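You operate a simulated robot arm through the tools that you are given. There is no shell and no other tool. Be economical: measure what you need, move in short steps, check, and stop when the job is done.

You are at the controls of a simulated two-armed robot. One attempt, no reset.

Task
Scrub the mud off the tall vase and tip its water into the bowl.
Fine: Hold the vase with one hand while you scrub with the bottle brush. Stand the brush in its pot, tip all the water out and stand the vase back. Glass and china break: do not drop, knock or squeeze them. Spill no more than a spoonful; leave the other vase alone. Set down upright: what you pick out. What is to be rubbed or washed off counts as gone when no trace of it is left.

The check looks at the end state, three seconds after you hand in, the way a careful person would. Anything else that was tipped, shoved, dropped, spilled or broken makes it a failure.

Robot
Two 7-joint arms with two-finger grippers on one trunk, on a base that drives. Base frame: it is fixed to the floor where the robot stands at the start and does not move with it; the origin is under the middle of the robot, x ahead of it, y to its left, z up; the surface under the hand at the start is at about z = 800. Lengths are in mm, angles in degrees, forces in N, time in s.
The left shoulder is at the start at [27, 175, 1329], the right one opposite. With the tool pointing down near the work surface each hand reaches from about 100 to 780 mm from the robot's upright axis, wherever it stands, measured 20 degrees to its own side. Places, roughly: bottle brush (3x3x19 cm) [500, 200, 900]. Payload 2.94 kg a hand.
The tool frame of a hand sits at the grasp point between the pads (the TCP): z along the fingers, y along the line on which they close. The tips reach 30 mm beyond it. The gripper opens to 138 mm. The gripper's body begins 109 mm behind the TCP.
Orientation is told as [roll, pitch, yaw] about the base's x, y, z axes, in that order, counted from this pose: with the fingers straight down and closing along the base's y, the tool's x points along the base's -x, its y along +y and its z along -z.

Tools
- The arms move only by the tool servo_tool. It takes "left_plan", "right_plan" or both (then of equal length, played together; a hand with none holds still); each is a list of rows, each an object (a shift or turn left out is 0, a gripper value left out holds the last) with "xyz": the shift along the tool's x, y, z in mm, a list of three; "rot": the turn, a rotation vector about the tool's x, y, z in degrees, a list of three; "grip": the finger opening in mm, from 0 to 138. In form: [{"xyz": [tx, ty, tz], "rot": [wx, wy, wz], "grip": grip}, ...]. A call has 1 to 8 rows; each row is the pose to reach, as a shift and turn from the pose commanded when the call began, along the tool's axes at that moment. Each row takes 0.2 s and may step no farther than 50 mm and 8.6 degrees from the row before; otherwise, or with a gripper value out of range, the whole call is refused. A pose out of reach is approached as far as the arm can. The call stops where the force on the tool passes 40 N (or 10 N more than at its start, if that is more) or the arm is blocked; 0.2 s more then pass. The fingers move at their own pace and stop on an object; they squeeze with about 24 N. The grip force told is the motor's: it shows also when the fingers shut on nothing. Time passes only in rows, and 0.2 s behind the last, so rows that repeat a pose let the fingers close. The reply holds the time, the measured pose of the TCP, the force on the tool along the base axes, the opening and the grip force, in the units named above and with some noise, with the torque about the TCP (base axes, N m) and any sound that the robot's microphone picked up.
- Cameras (640 x 400 px; columns grow to the right, rows downward): "scene" is now at [68.3, 34.4, 1812.7]; the picture's right is [0.43, -0.90, 0.00], its down [-0.68, -0.32, -0.66] and it looks along [0.60, 0.29, -0.75] (base axes); focal length 240 px, centre (320, 200). "left" rides on the left gripper at [71, -19, -146] in its tool frame; the picture's right is [0.26, 0.97, 0.00], its down [-0.85, 0.23, -0.48] and it looks along [-0.46, 0.12, 0.88] (tool axes); focal length 280 px, centre (320, 200). "right" rides on the right gripper at [71, 19, -146] in its tool frame; the picture's right is [-0.26, 0.96, 0.00], its down [-0.85, -0.23, -0.48] and it looks along [-0.46, -0.12, 0.88] (tool axes); focal length 280 px, centre (320, 200). There is no depth. A picture from a camera that has moved, and an enlarged one, comes with that camera's place and axes in the base frame and with its lens. The place of the scene camera against the robot may be out by one fixed shift of up to 12 mm in any direction.
- get_image(camera): a new picture of that camera. It takes no simulated time.
- raise_lower(by): slides the trunk up (or, below 0, down) by that many mm; the arms and the scene camera ride with it, the base frame stays. It gives what a move gives, with no picture.
- drive_base(legs): drives the robot by 1 to 6 legs, each [ahead, turn to the left] in mm and degrees, along the robot's own axes; the way and the turn of a leg run together, so that a leg with both is an arc; at most 1500 mm and 180 degrees a leg. The arms and the cameras ride along, it lands a little off, and it stops where it bumps. It gives what a move gives.
- turn_head(pan, tilt): turns the head with the scene camera to pan (to the left, within 120 degrees either way) and tilt (down, from -29 to 69), counted from straight ahead of the robot. It gives what a move gives.
- close_up(camera, box): a new picture of the part [left, top, right, bottom] of that camera's present view, enlarged. It takes no simulated time.
- sign_off(): hands the job in; it is judged then, once.

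Go step by step. Nothing tells you exact positions but the pictures and the camera data: compare them with the known pose of the tool, close in by small moves and look again before you grip or let go. The budget is 120 turns and 88 pictures, counting those below and the enlarged ones. Unless the task says otherwise, let go and move clear before handing in, and close with one line.

The tools are called after "Request:" as name(argument=value, ...) on one line, values as JSON. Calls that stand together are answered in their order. servo_tool: Moves the arms, as the interface text tells. Its arguments: {"type":"object","properties":{"left_plan":{"type":"array"},"right_plan":{"type":"array"}},"required":[]} The other tools are called the same way: raise_lower (by) slides the trunk up or down; drive_base (legs) drives the base; turn_head (pan, tilt) turns the head that bears the scene camera; get_image (camera) takes a picture; close_up (camera, box) takes an enlarged picture of a part of a camera's view; sign_off () hands the job in.

At the start:

```text
clock: 0.0
left_ee_pos: [518.9, 480.5, 1488.0]
left_tcp_rot: [0.0, -0.2, 0.1]
left_ft_force: [0.0, -0.1, 0.1]
left_moment: [0.01, -0.02, 0.01]
left_width: 138.1
left_gripper_force: 0.0
right_ee_pos: [424.7, -77.0, 1496.2]
right_tcp_rot: [0.0, -0.1, 0.0]
right_ft_force: [0.3, 0.5, 0.3]
right_moment: [0.03, 0.0, -0.02]
right_width: 138.1
right_gripper_force: 0.1
trunk travel left (down, up): [-500.0, 234.0]
robot x, y, heading: [4.8, 0.1, -0.0]
head pan, tilt: [25.6, 48.6]
```

scene: 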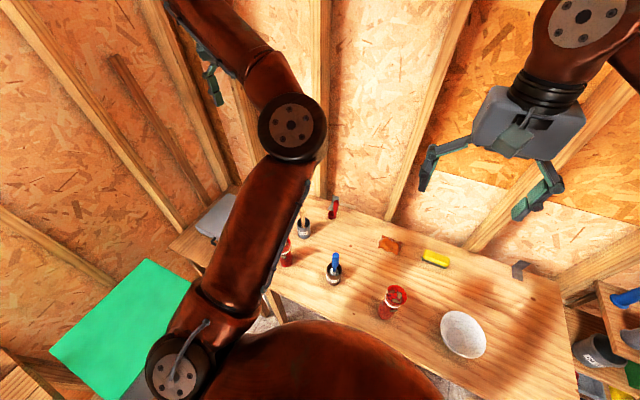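
right: 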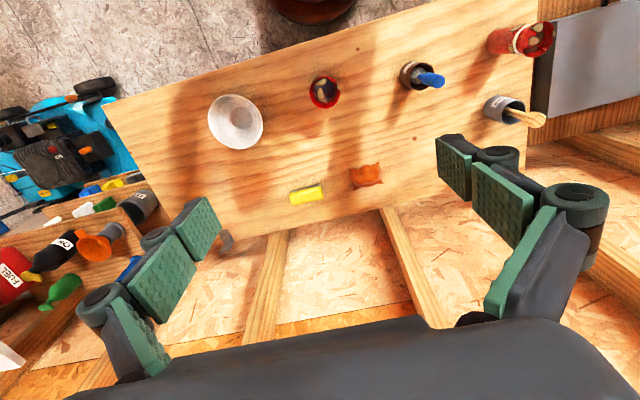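
left: 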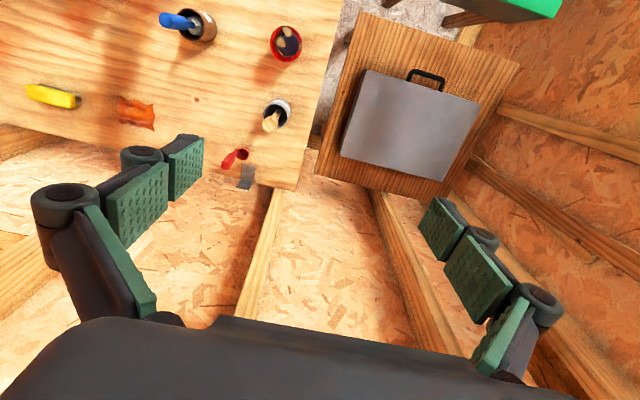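

I see a workbench with red vases, a pot holding a blue-handled brush, another pot with a wooden-handled item and a white bowl. I'll enlarge the views to identify things.

Request:
close_up(camera="scene", box=[260, 180, 520, 360])

Request:
close_up(camera="right", box=[180, 10, 580, 250])

Request:
close_up(camera="left", box=[20, 0, 340, 200])

```text
2.22 times, centred on (390, 270) of scene
camera zoom: at [68.3, 34.4, 1812.7], right [0.43, -0.9, 0.0], down [-0.68, -0.32, -0.66], along [0.6, 0.29, -0.75], focal length 533 px, centre (164, 44)
```

zoom: 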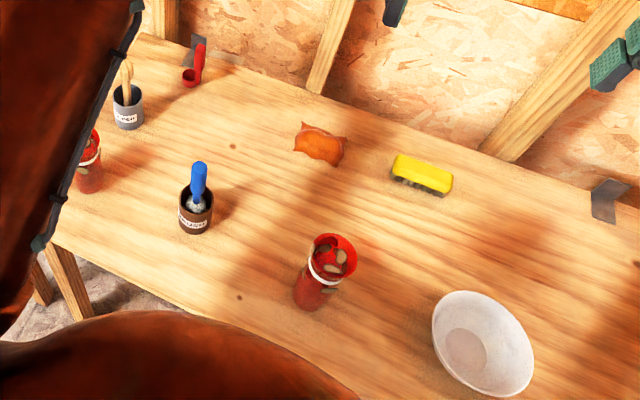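

```text
1.60 times, centred on (380, 130) of right
camera zoom: at [353.4, -58.9, 1640.1], right [0.26, 0.96, 0.0], down [0.85, -0.23, 0.48], along [0.46, -0.12, -0.88], focal length 449 px, centre (224, 312)
```

zoom: 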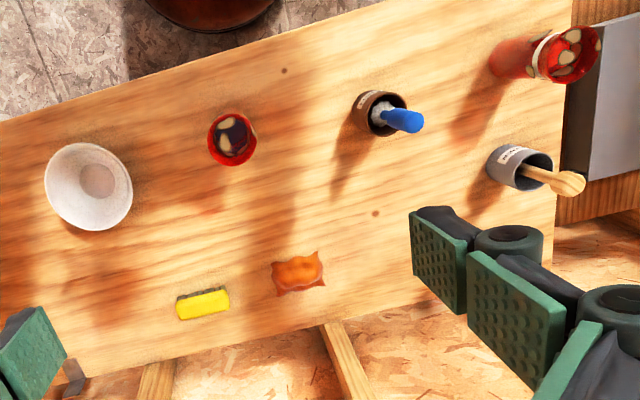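

```text
2.00 times, centred on (180, 100) of left
camera zoom: at [447.5, 461.9, 1633.9], right [-0.26, 0.97, 0.0], down [0.85, 0.23, 0.48], along [0.46, 0.12, -0.88], focal length 561 px, centre (600, 400)
```

zoom: 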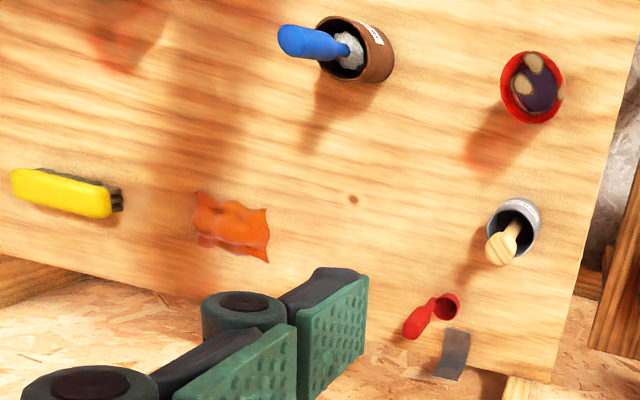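

Tall vase (A) seems to be near [440, -72] with its rim near z≈1000. The other vase is near [458, 388] with its rim at about 957, the brush pot near [475, 170] and the bowl near [477, -338]. I'll lower the trunk and tilt the right hand to a forward-pointing pose.

Request:
raise_lower(by=-200)

Request:
servo_tool(right_plan=[{"xyz": [15, -15, 0], "rot": [0, -8.5, 0]}, {"xyz": [30, -30, 0], "rot": [0, -17, 0]}, {"xyz": [45, -45, 0], "rot": [0, -25.5, 0]}, {"xyz": [60, -60, 0], "rot": [0, -34, 0]}, {"xyz": [75, -70, 0], "rot": [0, -42.5, 0]}, {"xyz": [90, -80, 0], "rot": [0, -51, 0]}, {"xyz": [105, -90, 0], "rot": [0, -59.5, 0]}, {"xyz": [120, -100, 0], "rot": [0, -68, 0]}])

Request:
turn_head(pan=0, tilt=52)

Request:
get_image(camera="scene")

Request:
get_image(camera="right")

```text
clock: 2.2
left_ee_pos: [517.4, 480.1, 1289.4]
left_tcp_rot: [0.0, -0.1, -0.1]
left_ft_force: [-0.6, -0.6, 0.9]
left_moment: [0.01, 0.01, -0.02]
left_width: 137.9
left_gripper_force: 0.1
right_ee_pos: [423.7, -76.9, 1296.4]
right_tcp_rot: [0.1, -0.1, 0.0]
right_ft_force: [-0.3, 0.6, 0.5]
right_moment: [0.01, 0.01, -0.02]
right_width: 138.4
right_gripper_force: 0.1
trunk travel left (down, up): [-300.0, 434.0]
robot x, y, heading: [-1.7, -2.0, -0.1]
head pan, tilt: [25.6, 48.6]
```

```text
clock: 4.0
left_ee_pos: [516.4, 480.4, 1289.5]
left_tcp_rot: [0.1, -0.1, 0.1]
left_ft_force: [-0.2, 0.7, -0.1]
left_moment: [0.01, -0.03, -0.02]
left_width: 138.0
left_gripper_force: 0.2
right_ee_pos: [302.3, -179.0, 1294.0]
right_tcp_rot: [0.3, -68.2, -0.4]
right_ft_force: [-0.4, -0.5, 0.0]
right_moment: [0.03, -0.01, 0.01]
right_width: 137.8
right_gripper_force: 0.0
trunk travel left (down, up): [-300.0, 434.0]
robot x, y, heading: [-0.3, -2.1, 0.1]
head pan, tilt: [25.6, 48.6]
```

```text
clock: 4.9
left_ee_pos: [517.8, 481.5, 1288.0]
left_tcp_rot: [0.0, -0.1, -0.1]
left_ft_force: [0.4, 0.1, 0.3]
left_moment: [0.02, -0.01, -0.01]
left_width: 137.9
left_gripper_force: 0.1
right_ee_pos: [303.3, -178.3, 1294.6]
right_tcp_rot: [0.1, -67.9, 0.0]
right_ft_force: [-0.1, -0.1, -0.4]
right_moment: [0.02, 0.01, 0.02]
right_width: 138.1
right_gripper_force: 0.1
trunk travel left (down, up): [-300.0, 434.0]
robot x, y, heading: [-1.9, -2.8, -0.0]
head pan, tilt: [0.0, 52.0]
```

```text
81 pictures are left
camera scene: at [152.8, 0.3, 1607.2], right [0.0, -1.0, 0.0], down [-0.79, 0.0, -0.62], along [0.62, 0.0, -0.79], focal length 240 px, centre (320, 200)
```

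scene: 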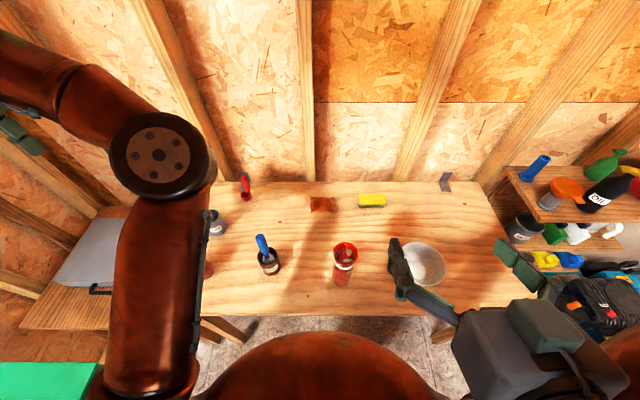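

```text
80 pictures are left
camera right: at [141.0, -160.3, 1281.3], right [0.1, 0.96, 0.24], down [-0.12, -0.23, 0.97], along [0.99, -0.12, 0.1], focal length 280 px, centre (320, 200)
```

right: 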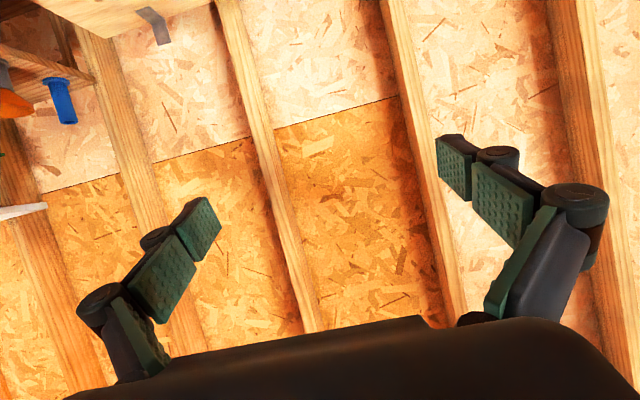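

Request:
close_up(camera="scene", box=[190, 200, 350, 300])

Request:
close_up(camera="scene", box=[310, 220, 470, 320])

Request:
get_image(camera="left")

```text
4.00 times, centred on (270, 250) of scene
camera zoom: at [152.8, 0.3, 1607.2], right [0.0, -1.0, 0.0], down [-0.79, 0.0, -0.62], along [0.62, 0.0, -0.79], focal length 960 px, centre (520, 0)
```

zoom: 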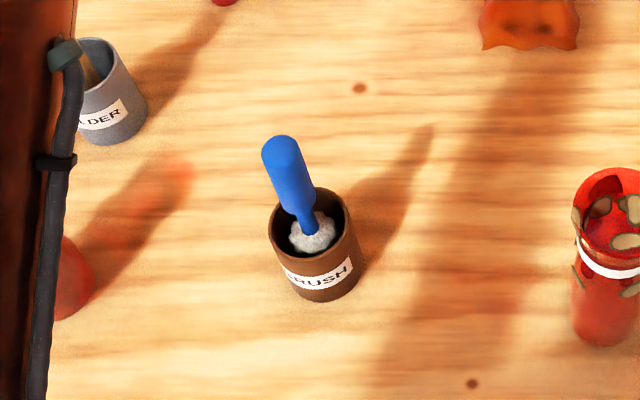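

```text
4.00 times, centred on (390, 270) of scene
camera zoom: at [152.8, 0.3, 1607.2], right [0.0, -1.0, 0.0], down [-0.79, 0.0, -0.62], along [0.62, 0.0, -0.79], focal length 960 px, centre (40, -80)
```

zoom: 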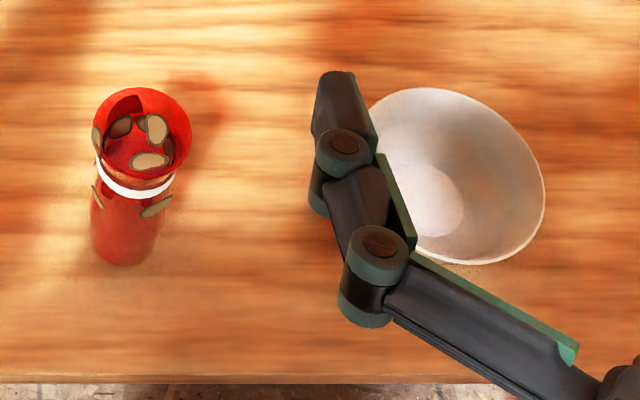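

```text
77 pictures are left
camera left: at [447.3, 461.6, 1434.1], right [-0.26, 0.97, 0.0], down [0.85, 0.23, 0.48], along [0.46, 0.13, -0.88], focal length 280 px, centre (320, 200)
```

left: 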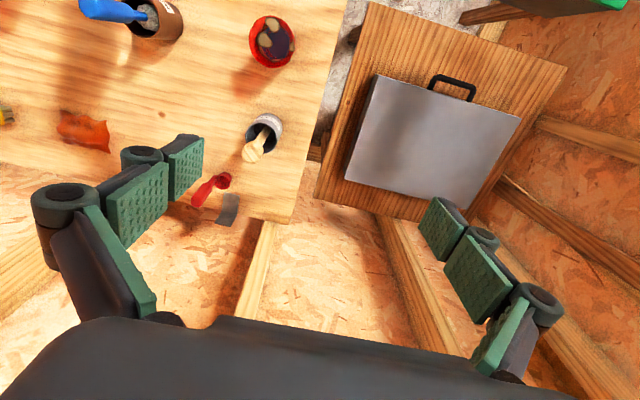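

The tall vase stands at about [437, -70], with its rim at about z=1010 and mud around its upper part. I'll back off 150 mm for elbow room, then bring the right hand down behind the vase.

Request:
drive_base(legs=[[-150, 0]])

Request:
servo_tool(right_plan=[{"xyz": [28, 13, 38]}, {"xyz": [56, 26, 76]}, {"xyz": [84, 40, 114]}, {"xyz": [112, 54, 152]}, {"xyz": [140, 67, 182]}, {"xyz": [170, 81, 212]}, {"xyz": [200, 95, 240]}, {"xyz": [230, 108, 260]}])

Request:
get_image(camera="scene")

Request:
get_image(camera="right")

```text
clock: 6.2
left_ee_pos: [368.6, 480.4, 1288.4]
left_tcp_rot: [-0.1, 0.0, 0.0]
left_ft_force: [0.1, -0.2, -0.8]
left_moment: [-0.01, 0.02, 0.0]
left_width: 137.8
left_gripper_force: 0.0
right_ee_pos: [156.0, -178.9, 1293.9]
right_tcp_rot: [0.2, -68.1, -0.1]
right_ft_force: [0.2, -0.1, -0.1]
right_moment: [0.01, 0.03, 0.02]
right_width: 138.0
right_gripper_force: 0.1
trunk travel left (down, up): [-300.0, 434.0]
robot x, y, heading: [-151.1, 0.9, 0.1]
head pan, tilt: [0.0, 52.0]
```

```text
clock: 8.2
left_ee_pos: [366.7, 484.4, 1289.3]
left_tcp_rot: [-0.1, -0.2, 0.1]
left_ft_force: [-0.9, 0.5, -0.8]
left_moment: [-0.1, -0.02, -0.02]
left_width: 137.9
left_gripper_force: 0.1
right_ee_pos: [300.2, -64.3, 961.0]
right_tcp_rot: [10.0, -61.8, -13.4]
right_ft_force: [0.5, 1.0, 0.2]
right_moment: [-0.03, -0.03, -0.03]
right_width: 138.2
right_gripper_force: 0.1
right hand out of reach, approached as far as the arm can: row 1, 2, 3, 4, 5, 6, 7, 8
trunk travel left (down, up): [-300.0, 434.0]
robot x, y, heading: [-153.2, -3.3, -0.2]
head pan, tilt: [0.0, 52.0]
stopped in row 8 (right hand): the arm was blocked; the commanded pose is now the measured one
```

```text
76 pictures are left
camera scene: at [2.6, 4.8, 1607.4], right [0.0, -1.0, 0.0], down [-0.79, 0.0, -0.62], along [0.62, 0.0, -0.79], focal length 240 px, centre (320, 200)
```

scene: 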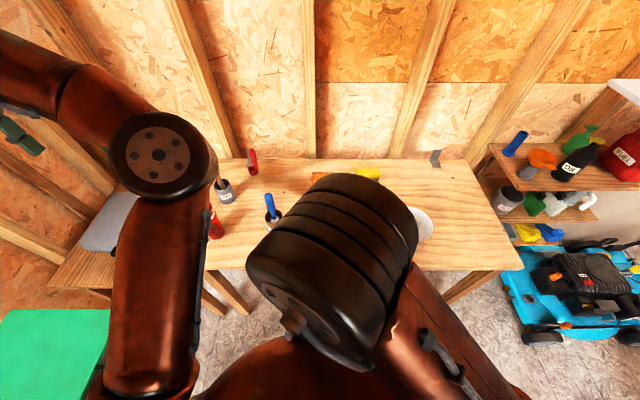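

```text
75 pictures are left
camera right: at [139.9, -34.9, 966.2], right [0.2, 0.93, 0.31], down [-0.05, -0.31, 0.95], along [0.98, -0.2, -0.02], focal length 280 px, centre (320, 200)
```

right: 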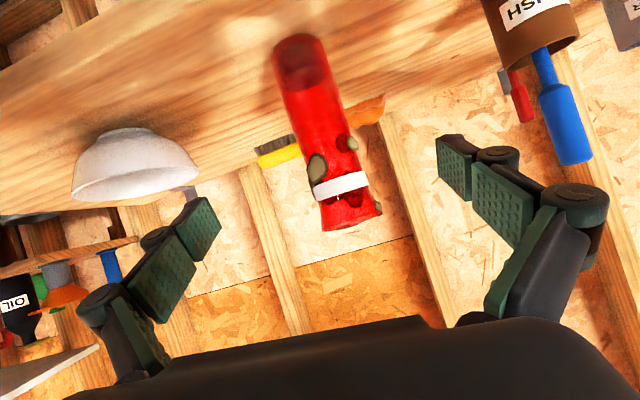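

The arm is cramped this close, since its wrist is too near the body. I'll back off further, straighten the hand and extend, then lower the trunk.

Request:
drive_base(legs=[[-130, 0]])

Request:
servo_tool(right_plan=[{"xyz": [-25, 2, 18], "rot": [-0.4, -1.5, -1.2]}, {"xyz": [-50, 4, 36], "rot": [-0.9, -3, -2.4]}, {"xyz": [-75, 6, 54], "rot": [-1.3, -4.5, -3.6]}, {"xyz": [-100, 8, 72], "rot": [-1.7, -6, -4.8]}, {"xyz": [-126, 11, 91], "rot": [-2.2, -7.6, -6.1]}])

```text
clock: 9.5
left_ee_pos: [272.4, 482.8, 1277.2]
left_tcp_rot: [-0.1, 1.6, 0.1]
left_ft_force: [-1.8, 0.5, -0.4]
left_moment: [-0.06, -0.22, -0.02]
left_width: 137.6
left_gripper_force: 0.0
right_ee_pos: [213.4, -73.8, 958.9]
right_tcp_rot: [10.6, -62.1, -15.5]
right_ft_force: [1.4, -1.5, 3.0]
right_moment: [0.11, 0.25, 0.14]
right_width: 138.0
right_gripper_force: 0.1
trunk travel left (down, up): [-300.0, 434.0]
robot x, y, heading: [-280.3, 0.9, 0.1]
head pan, tilt: [0.0, 52.0]
```

```text
clock: 10.0
left_ee_pos: [151.3, 473.9, 1309.1]
left_tcp_rot: [-0.5, -3.8, -1.0]
left_ft_force: [0.8, -0.2, -2.0]
left_moment: [0.05, 0.16, 0.04]
left_width: 138.0
left_gripper_force: 0.1
right_ee_pos: [217.1, -117.2, 1053.4]
right_tcp_rot: [34.2, -77.0, -45.6]
right_ft_force: [0.9, -0.7, -0.3]
right_moment: [-0.03, -0.06, 0.05]
right_width: 137.7
right_gripper_force: 0.1
trunk travel left (down, up): [-300.0, 434.0]
robot x, y, heading: [-280.1, 1.3, 0.2]
head pan, tilt: [0.0, 52.0]
stopped in row 2 (left hand): the arm was blocked; the commanded pose is now the measured one
```

The left hand was blocked and the right hand's pose swung oddly, so I'll look at what is touching.

Request:
turn_head(pan=0, tilt=60)

Request:
get_image(camera="scene")

Request:
get_image(camera="left")

```text
clock: 10.7
left_ee_pos: [191.1, 479.0, 1301.3]
left_tcp_rot: [0.0, -2.1, -0.9]
left_ft_force: [-1.7, 0.3, -0.7]
left_moment: [-0.02, -0.11, -0.02]
left_width: 137.8
left_gripper_force: 0.0
right_ee_pos: [211.5, -89.5, 1016.2]
right_tcp_rot: [16.8, -71.3, -23.4]
right_ft_force: [0.1, -1.6, 1.7]
right_moment: [0.09, 0.17, 0.12]
right_width: 137.8
right_gripper_force: 0.1
trunk travel left (down, up): [-300.0, 434.0]
robot x, y, heading: [-279.9, 0.2, 0.1]
head pan, tilt: [0.0, 60.0]
```

```text
74 pictures are left
camera scene: at [-81.6, 1.7, 1596.6], right [0.0, -1.0, 0.0], down [-0.88, 0.0, -0.47], along [0.47, 0.0, -0.88], focal length 240 px, centre (320, 200)
```

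scene: 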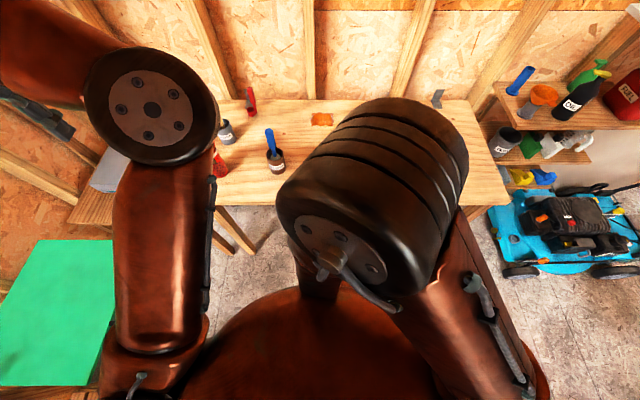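

```text
73 pictures are left
camera left: at [115.3, 462.3, 1444.2], right [-0.25, 0.97, -0.01], down [0.84, 0.22, 0.5], along [0.49, 0.11, -0.86], focal length 280 px, centre (320, 200)
```

left: 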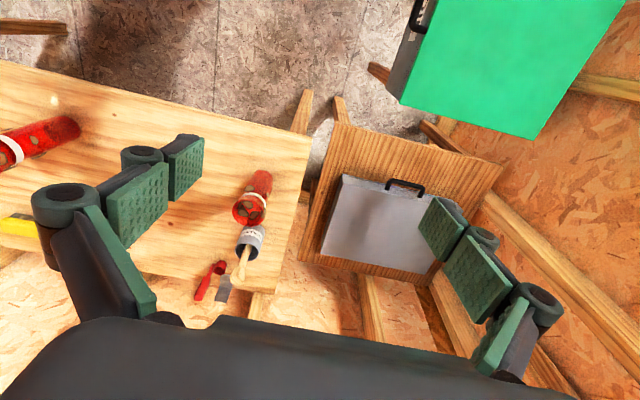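

The right elbow is folded up against the chest. I'll reach the right hand out forward and to the right, clear of the vase, to unfold the arm.

Request:
servo_tool(right_plan=[{"xyz": [-17, -12, 22]}, {"xyz": [-34, -24, 44]}, {"xyz": [-51, -36, 66]}, {"xyz": [-69, -48, 88]}, {"xyz": [-86, -60, 110]}, {"xyz": [-103, -70, 132], "rot": [-2.6, 1.2, -3.7]}, {"xyz": [-121, -81, 153], "rot": [-5.3, 2.4, -7.4]}])

Request:
get_image(camera="scene")

```text
clock: 12.3
left_ee_pos: [174.3, 475.9, 1305.0]
left_tcp_rot: [0.2, -2.7, -1.0]
left_ft_force: [1.5, -0.3, -0.1]
left_moment: [0.03, 0.16, -0.01]
left_width: 138.0
left_gripper_force: 0.1
right_ee_pos: [358.9, -189.7, 1065.9]
right_tcp_rot: [-0.4, -68.7, 2.2]
right_ft_force: [0.6, -0.5, -0.8]
right_moment: [0.02, -0.08, 0.05]
right_width: 137.9
right_gripper_force: 0.0
trunk travel left (down, up): [-300.0, 434.0]
robot x, y, heading: [-278.4, -0.3, 0.2]
head pan, tilt: [0.0, 60.0]
```

```text
72 pictures are left
camera scene: at [-122.4, -1.4, 1596.4], right [0.0, -1.0, 0.0], down [-0.87, 0.0, -0.49], along [0.49, 0.0, -0.87], focal length 240 px, centre (320, 200)
```

scene: 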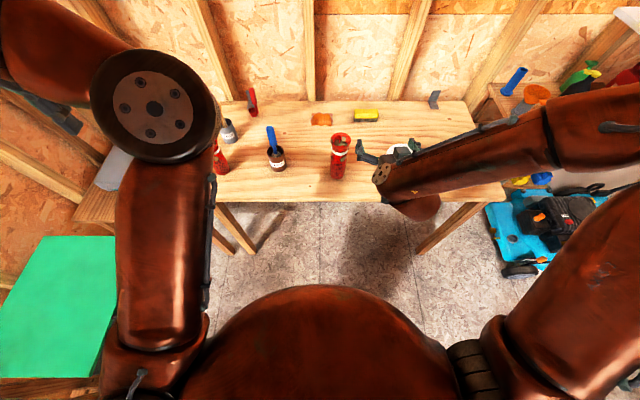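

The elbow is now swung out to the right, which is a good posture. I'll line the hand up behind the vase, still high, then lower the trunk.

Request:
servo_tool(right_plan=[{"xyz": [5, 35, -12]}, {"xyz": [10, 75, -24]}, {"xyz": [14, 115, -36], "rot": [0, 0, 1]}, {"xyz": [14, 115, -36], "rot": [0, 0, 1]}])

Request:
raise_lower(by=-140)

Request:
get_image(camera="scene")

Request:
get_image(camera="right")

```text
clock: 13.3
left_ee_pos: [158.5, 476.9, 1310.8]
left_tcp_rot: [0.1, -3.6, -0.7]
left_ft_force: [-0.8, 1.1, 0.4]
left_moment: [0.04, -0.16, 0.01]
left_width: 138.3
left_gripper_force: 0.0
right_ee_pos: [299.5, -71.0, 1075.9]
right_tcp_rot: [2.3, -69.5, -0.6]
right_ft_force: [-0.9, 0.0, 1.5]
right_moment: [0.01, 0.04, 0.0]
right_width: 138.3
right_gripper_force: 0.0
trunk travel left (down, up): [-300.0, 434.0]
robot x, y, heading: [-279.4, -0.0, 0.2]
head pan, tilt: [0.0, 60.0]
```

```text
clock: 15.0
left_ee_pos: [162.7, 477.6, 1169.7]
left_tcp_rot: [-0.1, -3.3, -0.9]
left_ft_force: [-0.6, -0.8, 0.1]
left_moment: [-0.02, -0.03, 0.0]
left_width: 138.1
left_gripper_force: 0.1
right_ee_pos: [309.2, -71.5, 933.4]
right_tcp_rot: [2.3, -69.3, -0.6]
right_ft_force: [0.0, 0.2, 0.2]
right_moment: [0.0, 0.0, -0.02]
right_width: 138.0
right_gripper_force: 0.0
trunk travel left (down, up): [-160.0, 574.0]
robot x, y, heading: [-279.6, -3.0, 0.1]
head pan, tilt: [0.0, 60.0]
```

```text
71 pictures are left
camera scene: at [-25.6, 0.4, 1448.8], right [0.0, -1.0, 0.0], down [-0.87, 0.0, -0.5], along [0.5, 0.0, -0.87], focal length 240 px, centre (320, 200)
```

scene: 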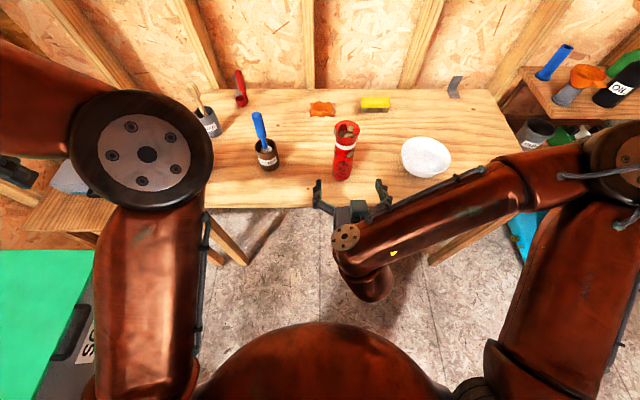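

```text
70 pictures are left
camera right: at [146.5, -58.3, 917.3], right [0.07, 0.96, 0.26], down [-0.14, -0.25, 0.96], along [0.99, -0.1, 0.12], focal length 280 px, centre (320, 200)
```

right: 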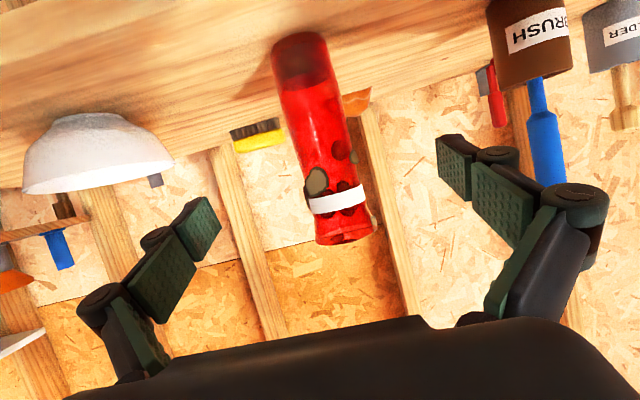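

The hand is now behind the vase, whose axis is near [437, -73], and the water looks like a dark layer at its bottom. I'll slide in along the tool axis with open fingers and check before closing.

Request:
servo_tool(right_plan=[{"xyz": [0, 0, 20], "rot": [0.4, 0, -1]}, {"xyz": [0, -1, 40], "rot": [0.8, 0, -2.1]}, {"xyz": [0, -2, 60], "rot": [0.8, 0, -2.1]}, {"xyz": [0, -2, 80], "rot": [0.8, 0, -2.1]}, {"xyz": [0, -2, 100], "rot": [0.8, 0, -2.1]}, {"xyz": [0, -2, 100], "rot": [0.8, 0, -2.1]}])

Request:
get_image(camera="right")

Request:
get_image(camera="scene")

```text
clock: 16.4
left_ee_pos: [162.1, 477.8, 1168.4]
left_tcp_rot: [-0.1, -3.3, -0.8]
left_ft_force: [-0.8, -0.2, -0.2]
left_moment: [0.0, 0.01, 0.01]
left_width: 137.8
left_gripper_force: 0.1
right_ee_pos: [402.5, -67.2, 896.3]
right_tcp_rot: [-4.1, -69.2, 5.5]
right_ft_force: [-0.3, 0.3, 1.0]
right_moment: [0.03, -0.02, 0.0]
right_width: 138.1
right_gripper_force: 0.0
trunk travel left (down, up): [-160.0, 574.0]
robot x, y, heading: [-281.9, -0.6, 0.3]
head pan, tilt: [0.0, 60.0]
```

```text
69 pictures are left
camera right: at [240.4, -55.5, 880.2], right [0.07, 0.97, 0.22], down [-0.14, -0.21, 0.97], along [0.99, -0.09, 0.12], focal length 280 px, centre (320, 200)
```

right: 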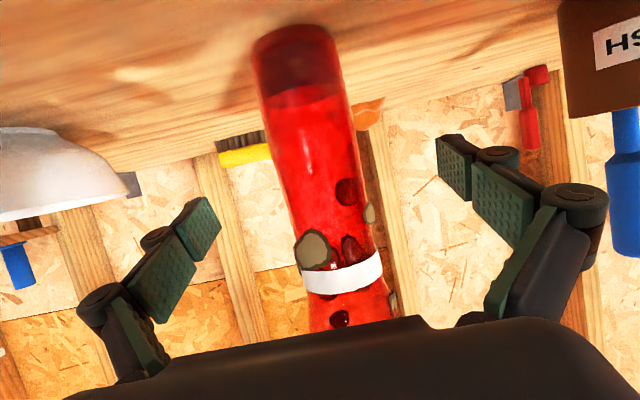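

```text
68 pictures are left
camera scene: at [-25.0, 0.6, 1448.5], right [0.0, -1.0, 0.0], down [-0.87, 0.0, -0.5], along [0.5, 0.0, -0.87], focal length 240 px, centre (320, 200)
```

scene: 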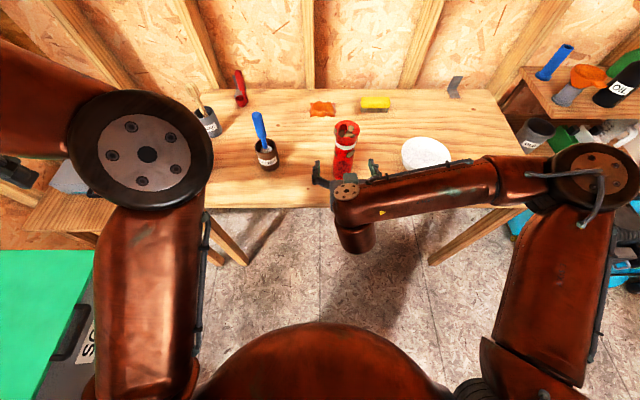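

The fingers straddle the vase nicely, and the mud blobs sit at z≈900–1005. I'll move the last bit to grip at about z=872, then close gradually while watching the grip force.

Request:
servo_tool(right_plan=[{"xyz": [5, -1.5, 20], "rot": [-0.2, 0, 0.7]}, {"xyz": [10.6, -3.2, 40.8], "rot": [-0.5, 0, 1.3]}, {"xyz": [10.6, -3.2, 40.8], "rot": [-0.5, 0, 1.3]}, {"xyz": [10.6, -3.2, 40.8], "rot": [-0.5, 0, 1.3], "grip": 80}, {"xyz": [10.6, -3.2, 40.8], "rot": [-0.5, 0, 1.3], "grip": 80}, {"xyz": [10.6, -3.2, 40.8], "rot": [-0.5, 0, 1.3], "grip": 70}, {"xyz": [10.6, -3.2, 40.8], "rot": [-0.5, 0, 1.3], "grip": 70}])

Request:
get_image(camera="right")

Request:
close_up(camera="scene", box=[290, 110, 450, 210])

```text
clock: 18.0
left_ee_pos: [162.8, 479.1, 1168.7]
left_tcp_rot: [0.0, -3.3, -0.8]
left_ft_force: [-0.2, -0.2, 0.2]
left_moment: [-0.02, 0.03, -0.01]
left_width: 138.4
left_gripper_force: 0.1
right_ee_pos: [437.0, -74.9, 872.1]
right_tcp_rot: [-0.3, -69.3, 1.8]
right_ft_force: [-0.5, 0.1, -0.3]
right_moment: [-0.03, -0.01, -0.02]
right_width: 70.4
right_gripper_force: 0.0
trunk travel left (down, up): [-160.0, 574.0]
robot x, y, heading: [-278.2, 1.0, 0.0]
head pan, tilt: [0.0, 60.0]
```

```text
67 pictures are left
camera right: at [274.6, -60.4, 856.2], right [0.07, 0.97, 0.24], down [-0.14, -0.23, 0.96], along [0.99, -0.1, 0.12], focal length 280 px, centre (320, 200)
```

right: 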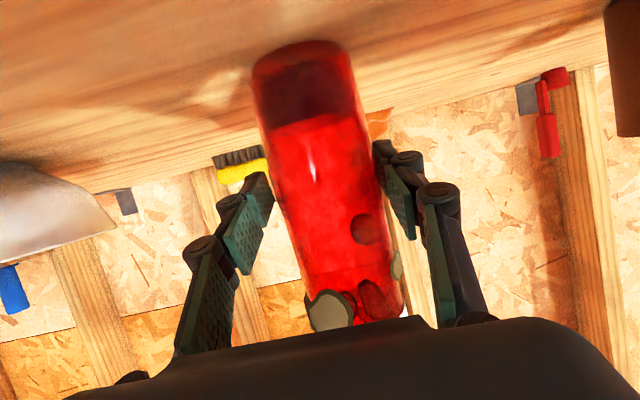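

```text
4.00 times, centred on (370, 160) of scene
camera zoom: at [-24.7, 0.6, 1448.4], right [0.0, -1.0, 0.0], down [-0.87, 0.0, -0.5], along [0.5, 0.0, -0.87], focal length 960 px, centre (120, 360)
```

zoom: 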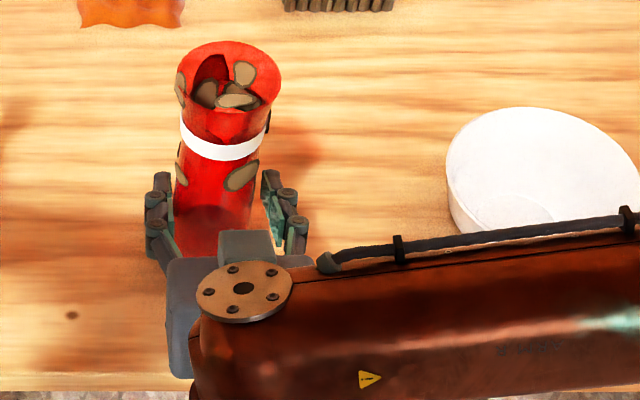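

The vase is well centred between the pads. Next I'll close gently.

Request:
servo_tool(right_plan=[{"grip": 64}, {"grip": 64}, {"grip": 60}, {"grip": 60}, {"grip": 60}])

Request:
servo_tool(right_plan=[{"grip": 58}, {"grip": 58}, {"grip": 56}, {"grip": 56}, {"grip": 56}])

```text
clock: 19.2
left_ee_pos: [164.0, 478.9, 1167.8]
left_tcp_rot: [0.1, -3.4, -0.8]
left_ft_force: [0.4, -0.4, 0.6]
left_moment: [0.01, 0.02, -0.04]
left_width: 138.1
left_gripper_force: 0.0
right_ee_pos: [437.5, -74.4, 872.1]
right_tcp_rot: [-0.1, -69.3, 1.8]
right_ft_force: [0.1, 1.5, 0.2]
right_moment: [-0.01, -0.01, 0.02]
right_width: 61.1
right_gripper_force: 0.3
trunk travel left (down, up): [-160.0, 574.0]
robot x, y, heading: [-280.5, -2.1, 0.3]
head pan, tilt: [0.0, 60.0]
```

```text
clock: 20.4
left_ee_pos: [163.6, 478.6, 1168.4]
left_tcp_rot: [0.0, -3.1, -0.8]
left_ft_force: [0.1, -0.8, 0.2]
left_moment: [0.02, -0.01, -0.04]
left_width: 138.2
left_gripper_force: 0.0
right_ee_pos: [437.2, -74.5, 872.4]
right_tcp_rot: [-0.2, -69.2, 1.9]
right_ft_force: [-0.4, 0.2, 0.3]
right_moment: [-0.09, -0.09, 0.04]
right_width: 60.2
right_gripper_force: 24.6
trunk travel left (down, up): [-160.0, 574.0]
robot x, y, heading: [-282.7, -1.8, -0.2]
head pan, tilt: [0.0, 60.0]
```

The vase is held (60 mm wide, 24.6 N). Now I'll bring the left hand over toward the brush in its pot near [476, 165], handle top about z≈1005, with a slight forward tilt for reach.

Request:
servo_tool(left_plan=[{"xyz": [-35, -36, 2], "rot": [0, -2, 0]}, {"xyz": [-70, -72, 4], "rot": [0, -4, 0]}, {"xyz": [-105, -108, 6], "rot": [0, -6, 0]}, {"xyz": [-140, -144, 8], "rot": [0, -8, 0]}, {"xyz": [-175, -180, 10], "rot": [0, -10, 0]}, {"xyz": [-205, -216, 12], "rot": [0, -12, 0]}, {"xyz": [-235, -252, 14], "rot": [0, -14, 0]}, {"xyz": [-260, -285, 16], "rot": [0, -16, 0]}])

Request:
get_image(camera="left")

Request:
get_image(camera="scene")

```text
refused: row 1 steps farther than a row can; nothing moved
```

```text
65 pictures are left
camera left: at [84.8, 460.8, 1309.3], right [-0.25, 0.97, -0.01], down [0.82, 0.22, 0.52], along [0.51, 0.12, -0.85], focal length 280 px, centre (320, 200)
```

left: 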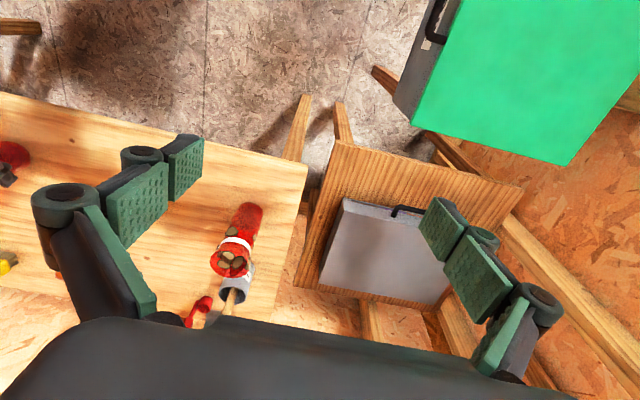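

```text
64 pictures are left
camera scene: at [-24.6, 0.6, 1448.4], right [0.0, -1.0, 0.0], down [-0.87, 0.0, -0.5], along [0.5, 0.0, -0.87], focal length 240 px, centre (320, 200)
```

scene: 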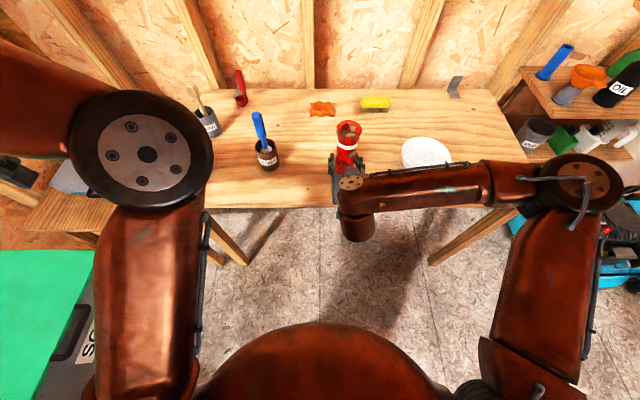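

Request:
servo_tool(left_plan=[{"xyz": [-32, -33, 2], "rot": [0, -2, 0]}, {"xyz": [-64, -66, 4], "rot": [0, -4, 0]}, {"xyz": [-96, -99, 6], "rot": [0, -6, 0]}, {"xyz": [-128, -132, 8], "rot": [0, -8, 0]}, {"xyz": [-160, -165, 10], "rot": [0, -10, 0]}, {"xyz": [-192, -198, 12], "rot": [0, -12, 0]}, {"xyz": [-224, -231, 14], "rot": [0, -14, 0]}, {"xyz": [-250, -265, 16], "rot": [0, -16, 0]}])

Request:
get_image(camera="left")

Request:
get_image(camera="scene")

```text
clock: 22.2
left_ee_pos: [409.0, 210.9, 1168.0]
left_tcp_rot: [0.0, -19.3, -0.9]
left_ft_force: [0.9, 0.3, -0.3]
left_moment: [0.0, 0.02, 0.01]
left_width: 137.9
left_gripper_force: 0.1
right_ee_pos: [437.5, -75.3, 872.3]
right_tcp_rot: [-0.1, -69.2, 1.6]
right_ft_force: [-2.7, -0.4, 2.1]
right_moment: [-0.28, 0.13, -0.07]
right_width: 59.8
right_gripper_force: 23.8
trunk travel left (down, up): [-160.0, 574.0]
robot x, y, heading: [-281.9, 1.5, 0.3]
head pan, tilt: [0.0, 60.0]
```

```text
63 pictures are left
camera left: at [294.1, 194.6, 1281.4], right [-0.23, 0.97, -0.09], down [0.65, 0.22, 0.73], along [0.73, 0.11, -0.68], focal length 280 px, centre (320, 200)
```

left: 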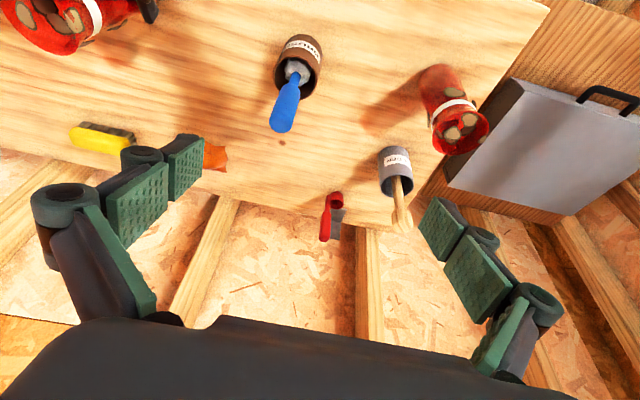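

```text
62 pictures are left
camera scene: at [-24.4, -0.4, 1448.4], right [0.0, -1.0, 0.0], down [-0.87, 0.0, -0.5], along [0.5, 0.0, -0.87], focal length 240 px, centre (320, 200)
```

scene: 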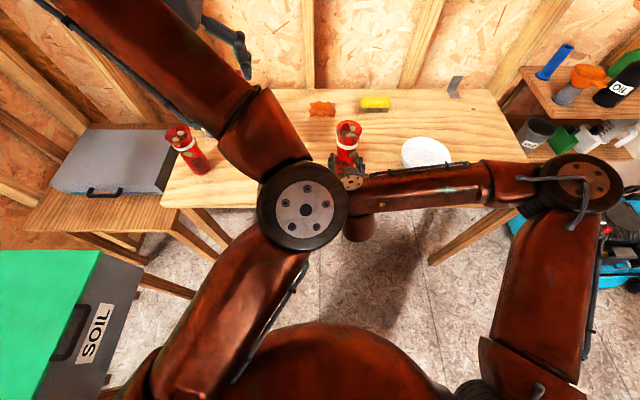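

The left camera puts the brush handle at about [476, 168] with its tip at z≈1010 and the pot rim at about 865. I'll move to just above the handle and check.

Request:
servo_tool(left_plan=[{"xyz": [-9, -14, 31]}, {"xyz": [-18, -28, 62]}, {"xyz": [-27, -43, 93]}, {"xyz": [-27, -43, 115]}, {"xyz": [-27, -43, 115]}])

Request:
get_image(camera="left")

Request:
get_image(camera="scene")

```text
clock: 23.4
left_ee_pos: [472.0, 165.7, 1068.6]
left_tcp_rot: [0.0, -19.3, -0.8]
left_ft_force: [-0.1, -0.2, 0.0]
left_moment: [0.01, 0.02, 0.0]
left_width: 138.0
left_gripper_force: 0.0
right_ee_pos: [437.9, -74.3, 871.7]
right_tcp_rot: [-0.2, -69.2, 1.7]
right_ft_force: [0.5, -0.5, 1.0]
right_moment: [-0.17, -0.02, 0.03]
right_width: 60.1
right_gripper_force: 24.5
trunk travel left (down, up): [-160.0, 574.0]
robot x, y, heading: [-279.9, -0.6, 0.2]
head pan, tilt: [0.0, 60.0]
```

```text
61 pictures are left
camera left: at [357.4, 148.5, 1182.4], right [-0.23, 0.97, -0.09], down [0.65, 0.22, 0.73], along [0.73, 0.11, -0.68], focal length 280 px, centre (320, 200)
```

left: 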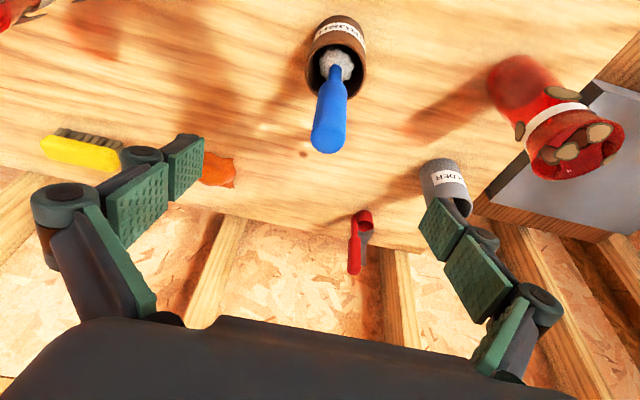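

```text
60 pictures are left
camera scene: at [-24.6, 0.2, 1448.4], right [0.0, -1.0, 0.0], down [-0.87, 0.0, -0.5], along [0.5, 0.0, -0.87], focal length 240 px, centre (320, 200)
```

scene: 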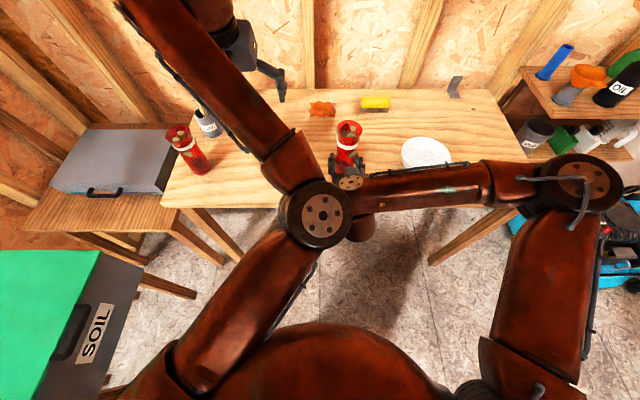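

The handle stands at about [484, 168]. I'll descend with the fingers straddling it and close on its upper part.

Request:
servo_tool(left_plan=[{"xyz": [4, 1, 21]}, {"xyz": [8, 2, 42]}, {"xyz": [12, 2.3, 63]}, {"xyz": [16.3, 2.3, 83]}, {"xyz": [16.3, 2.3, 83], "grip": 60}, {"xyz": [16.3, 2.3, 83], "grip": 60}, {"xyz": [16.3, 2.3, 83], "grip": 60}, {"xyz": [16.3, 2.3, 83], "grip": 60}])

Request:
get_image(camera="left")

```text
clock: 25.2
left_ee_pos: [484.8, 168.1, 982.6]
left_tcp_rot: [-0.1, -19.1, -0.8]
left_ft_force: [-0.2, -0.1, 0.1]
left_moment: [0.0, 0.02, 0.0]
left_width: 59.9
left_gripper_force: 0.1
right_ee_pos: [438.0, -74.1, 871.7]
right_tcp_rot: [-0.1, -69.2, 1.7]
right_ft_force: [-3.3, 0.5, 5.6]
right_moment: [-0.35, 0.24, -0.09]
right_width: 59.9
right_gripper_force: 24.2
trunk travel left (down, up): [-160.0, 574.0]
robot x, y, heading: [-281.3, 0.5, 0.0]
head pan, tilt: [0.0, 60.0]
```

```text
59 pictures are left
camera left: at [369.3, 150.8, 1096.6], right [-0.23, 0.97, -0.09], down [0.65, 0.22, 0.73], along [0.73, 0.11, -0.68], focal length 280 px, centre (320, 200)
```

left: 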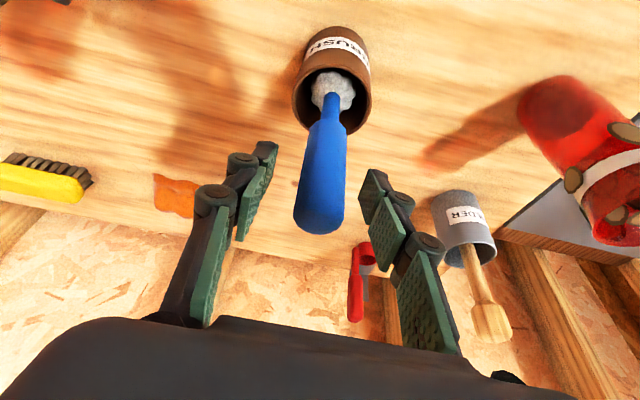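

The handle is centred between the fingers, so I'll close on it.

Request:
servo_tool(left_plan=[{"grip": 35}, {"grip": 28}, {"grip": 18}, {"grip": 10}, {"grip": 10}, {"grip": 10}])

Request:
get_image(camera="left")

```text
clock: 26.6
left_ee_pos: [484.0, 168.3, 982.5]
left_tcp_rot: [0.1, -19.2, -0.8]
left_ft_force: [-0.6, 0.0, -0.2]
left_moment: [-0.02, -0.01, -0.05]
left_width: 25.3
left_gripper_force: 23.9
right_ee_pos: [437.7, -73.9, 872.4]
right_tcp_rot: [-0.2, -69.3, 1.6]
right_ft_force: [1.9, 0.6, 0.8]
right_moment: [-0.11, -0.12, 0.07]
right_width: 60.1
right_gripper_force: 23.7
trunk travel left (down, up): [-160.0, 574.0]
robot x, y, heading: [-280.1, -1.8, 0.1]
head pan, tilt: [0.0, 60.0]
```

```text
58 pictures are left
camera left: at [369.3, 150.8, 1096.6], right [-0.23, 0.97, -0.09], down [0.65, 0.22, 0.73], along [0.73, 0.11, -0.68], focal length 280 px, centre (320, 200)
```

left: 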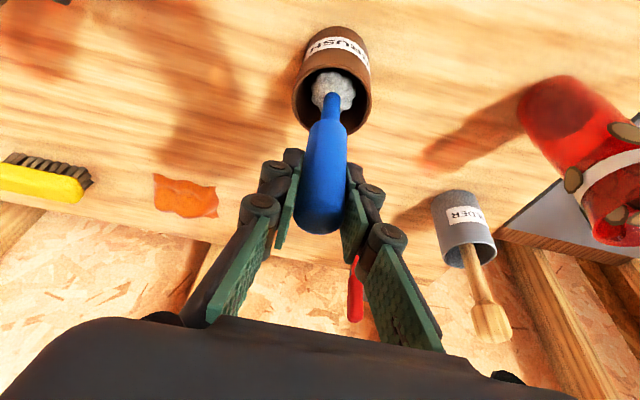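

Gripped: the handle is 25 mm. I'll lift straight up clear of the pot.

Request:
servo_tool(left_plan=[{"xyz": [-8, 0, -22]}, {"xyz": [-20, 0, -57]}, {"xyz": [-34, 0, -97]}, {"xyz": [-48, 0, -137]}, {"xyz": [-62, 0, -177]}, {"xyz": [-77, 0, -220]}, {"xyz": [-77, 0, -220]}])

Request:
get_image(camera="left")

Request:
get_image(camera="scene")

```text
clock: 28.2
left_ee_pos: [482.5, 167.5, 1216.4]
left_tcp_rot: [0.0, -19.3, -0.9]
left_ft_force: [-1.0, -0.2, -0.9]
left_moment: [0.03, -0.03, -0.01]
left_width: 25.3
left_gripper_force: 24.5
right_ee_pos: [437.1, -73.2, 872.9]
right_tcp_rot: [-0.1, -69.2, 1.7]
right_ft_force: [0.6, 1.3, 1.8]
right_moment: [-0.04, -0.12, 0.06]
right_width: 60.0
right_gripper_force: 23.6
trunk travel left (down, up): [-160.0, 574.0]
robot x, y, heading: [-282.8, -1.7, 0.1]
head pan, tilt: [0.0, 60.0]
```

```text
57 pictures are left
camera left: at [368.5, 149.8, 1330.8], right [-0.23, 0.97, -0.09], down [0.65, 0.22, 0.73], along [0.72, 0.11, -0.68], focal length 280 px, centre (320, 200)
```

left: 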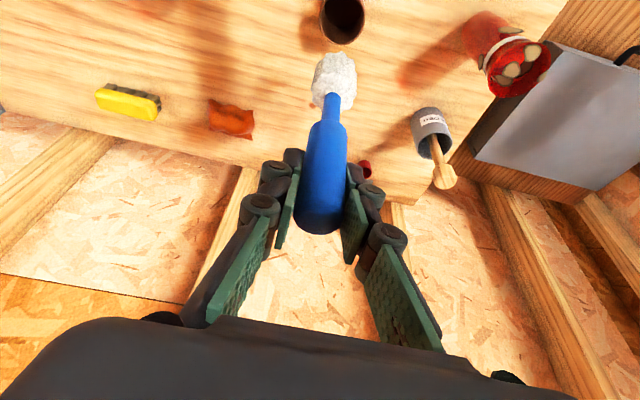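

```text
56 pictures are left
camera scene: at [-24.5, 0.0, 1448.3], right [0.0, -1.0, 0.0], down [-0.87, 0.0, -0.5], along [0.5, 0.0, -0.87], focal length 240 px, centre (320, 200)
```

scene: 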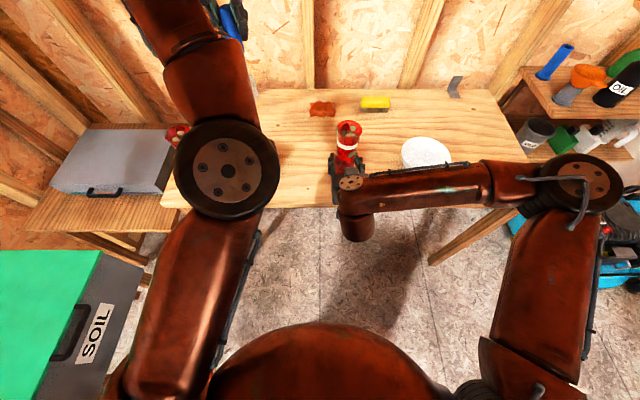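

The brush is out, with its bristles about 85–170 mm below the TCP. I'll carry it over halfway toward the vase and check the elbow clearance.

Request:
servo_tool(left_plan=[{"xyz": [7, -40, -2.5]}, {"xyz": [14, -80, -5]}, {"xyz": [20, -120, -7]}, {"xyz": [20, -120, -7]}])

Request:
get_image(camera="scene")

Request:
get_image(camera="left")

```text
clock: 29.2
left_ee_pos: [462.2, 49.6, 1216.4]
left_tcp_rot: [0.0, -19.2, -0.8]
left_ft_force: [-0.2, 0.2, -0.5]
left_moment: [-0.01, 0.03, -0.03]
left_width: 25.4
left_gripper_force: 24.3
right_ee_pos: [438.1, -74.0, 872.0]
right_tcp_rot: [-0.2, -69.1, 1.8]
right_ft_force: [1.2, 1.1, 0.9]
right_moment: [-0.09, -0.07, 0.01]
right_width: 60.0
right_gripper_force: 24.0
trunk travel left (down, up): [-160.0, 574.0]
robot x, y, heading: [-280.9, 2.6, -0.0]
head pan, tilt: [0.0, 60.0]
```

```text
55 pictures are left
camera scene: at [-24.7, 0.7, 1448.4], right [0.0, -1.0, 0.0], down [-0.87, 0.0, -0.5], along [0.5, 0.0, -0.87], focal length 240 px, centre (320, 200)
```

scene: 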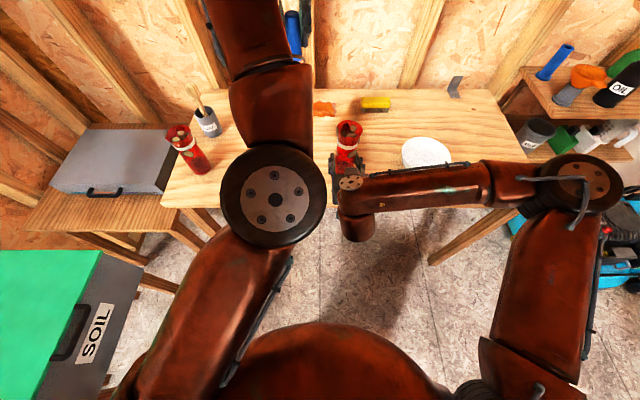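

```text
54 pictures are left
camera left: at [347.6, 33.0, 1329.6], right [-0.23, 0.97, -0.09], down [0.65, 0.22, 0.73], along [0.73, 0.11, -0.68], focal length 280 px, centre (320, 200)
```

left: 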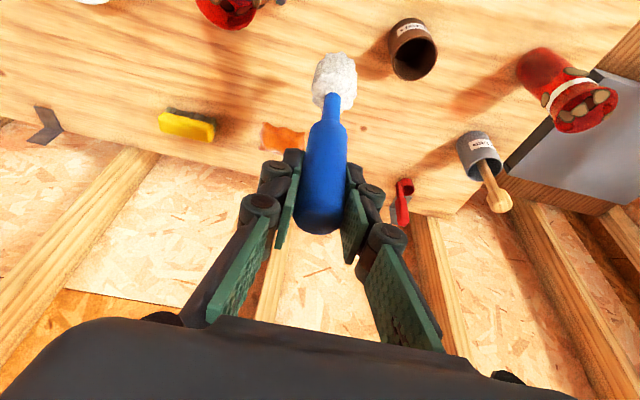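

Request:
servo_tool(left_plan=[{"xyz": [6, -40, -2]}, {"xyz": [14, -80, -5]}, {"xyz": [22, -123, -8]}, {"xyz": [22, -123, -8]}])

Request:
get_image(camera="left")

Request:
get_image(camera="scene")

```text
clock: 30.2
left_ee_pos: [426.2, -57.3, 1202.4]
left_tcp_rot: [0.0, -19.2, -0.8]
left_ft_force: [-0.4, -0.2, -1.0]
left_moment: [0.0, -0.01, 0.02]
left_width: 25.3
left_gripper_force: 24.2
left hand out of reach, approached as far as the arm can: row 2, 3, 4
right_ee_pos: [438.2, -73.2, 871.7]
right_tcp_rot: [0.0, -69.2, 1.7]
right_ft_force: [-0.4, 1.4, 0.8]
right_moment: [0.05, -0.07, 0.02]
right_width: 59.8
right_gripper_force: 24.0
trunk travel left (down, up): [-160.0, 574.0]
robot x, y, heading: [-281.5, -0.6, 0.1]
head pan, tilt: [0.0, 60.0]
```

```text
53 pictures are left
camera left: at [312.5, -74.4, 1316.1], right [-0.23, 0.97, -0.09], down [0.65, 0.22, 0.73], along [0.73, 0.11, -0.68], focal length 280 px, centre (320, 200)
```

left: 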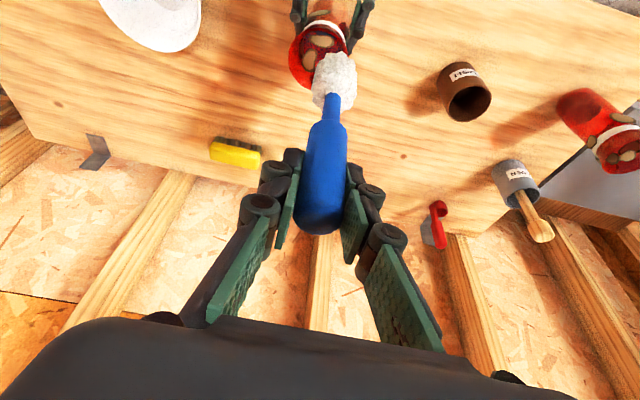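

```text
52 pictures are left
camera scene: at [-24.7, -0.1, 1448.4], right [0.0, -1.0, 0.0], down [-0.87, 0.0, -0.5], along [0.5, 0.0, -0.87], focal length 240 px, centre (320, 200)
```

scene: 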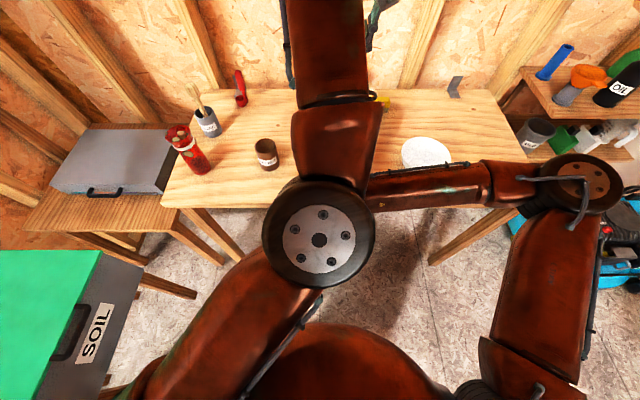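

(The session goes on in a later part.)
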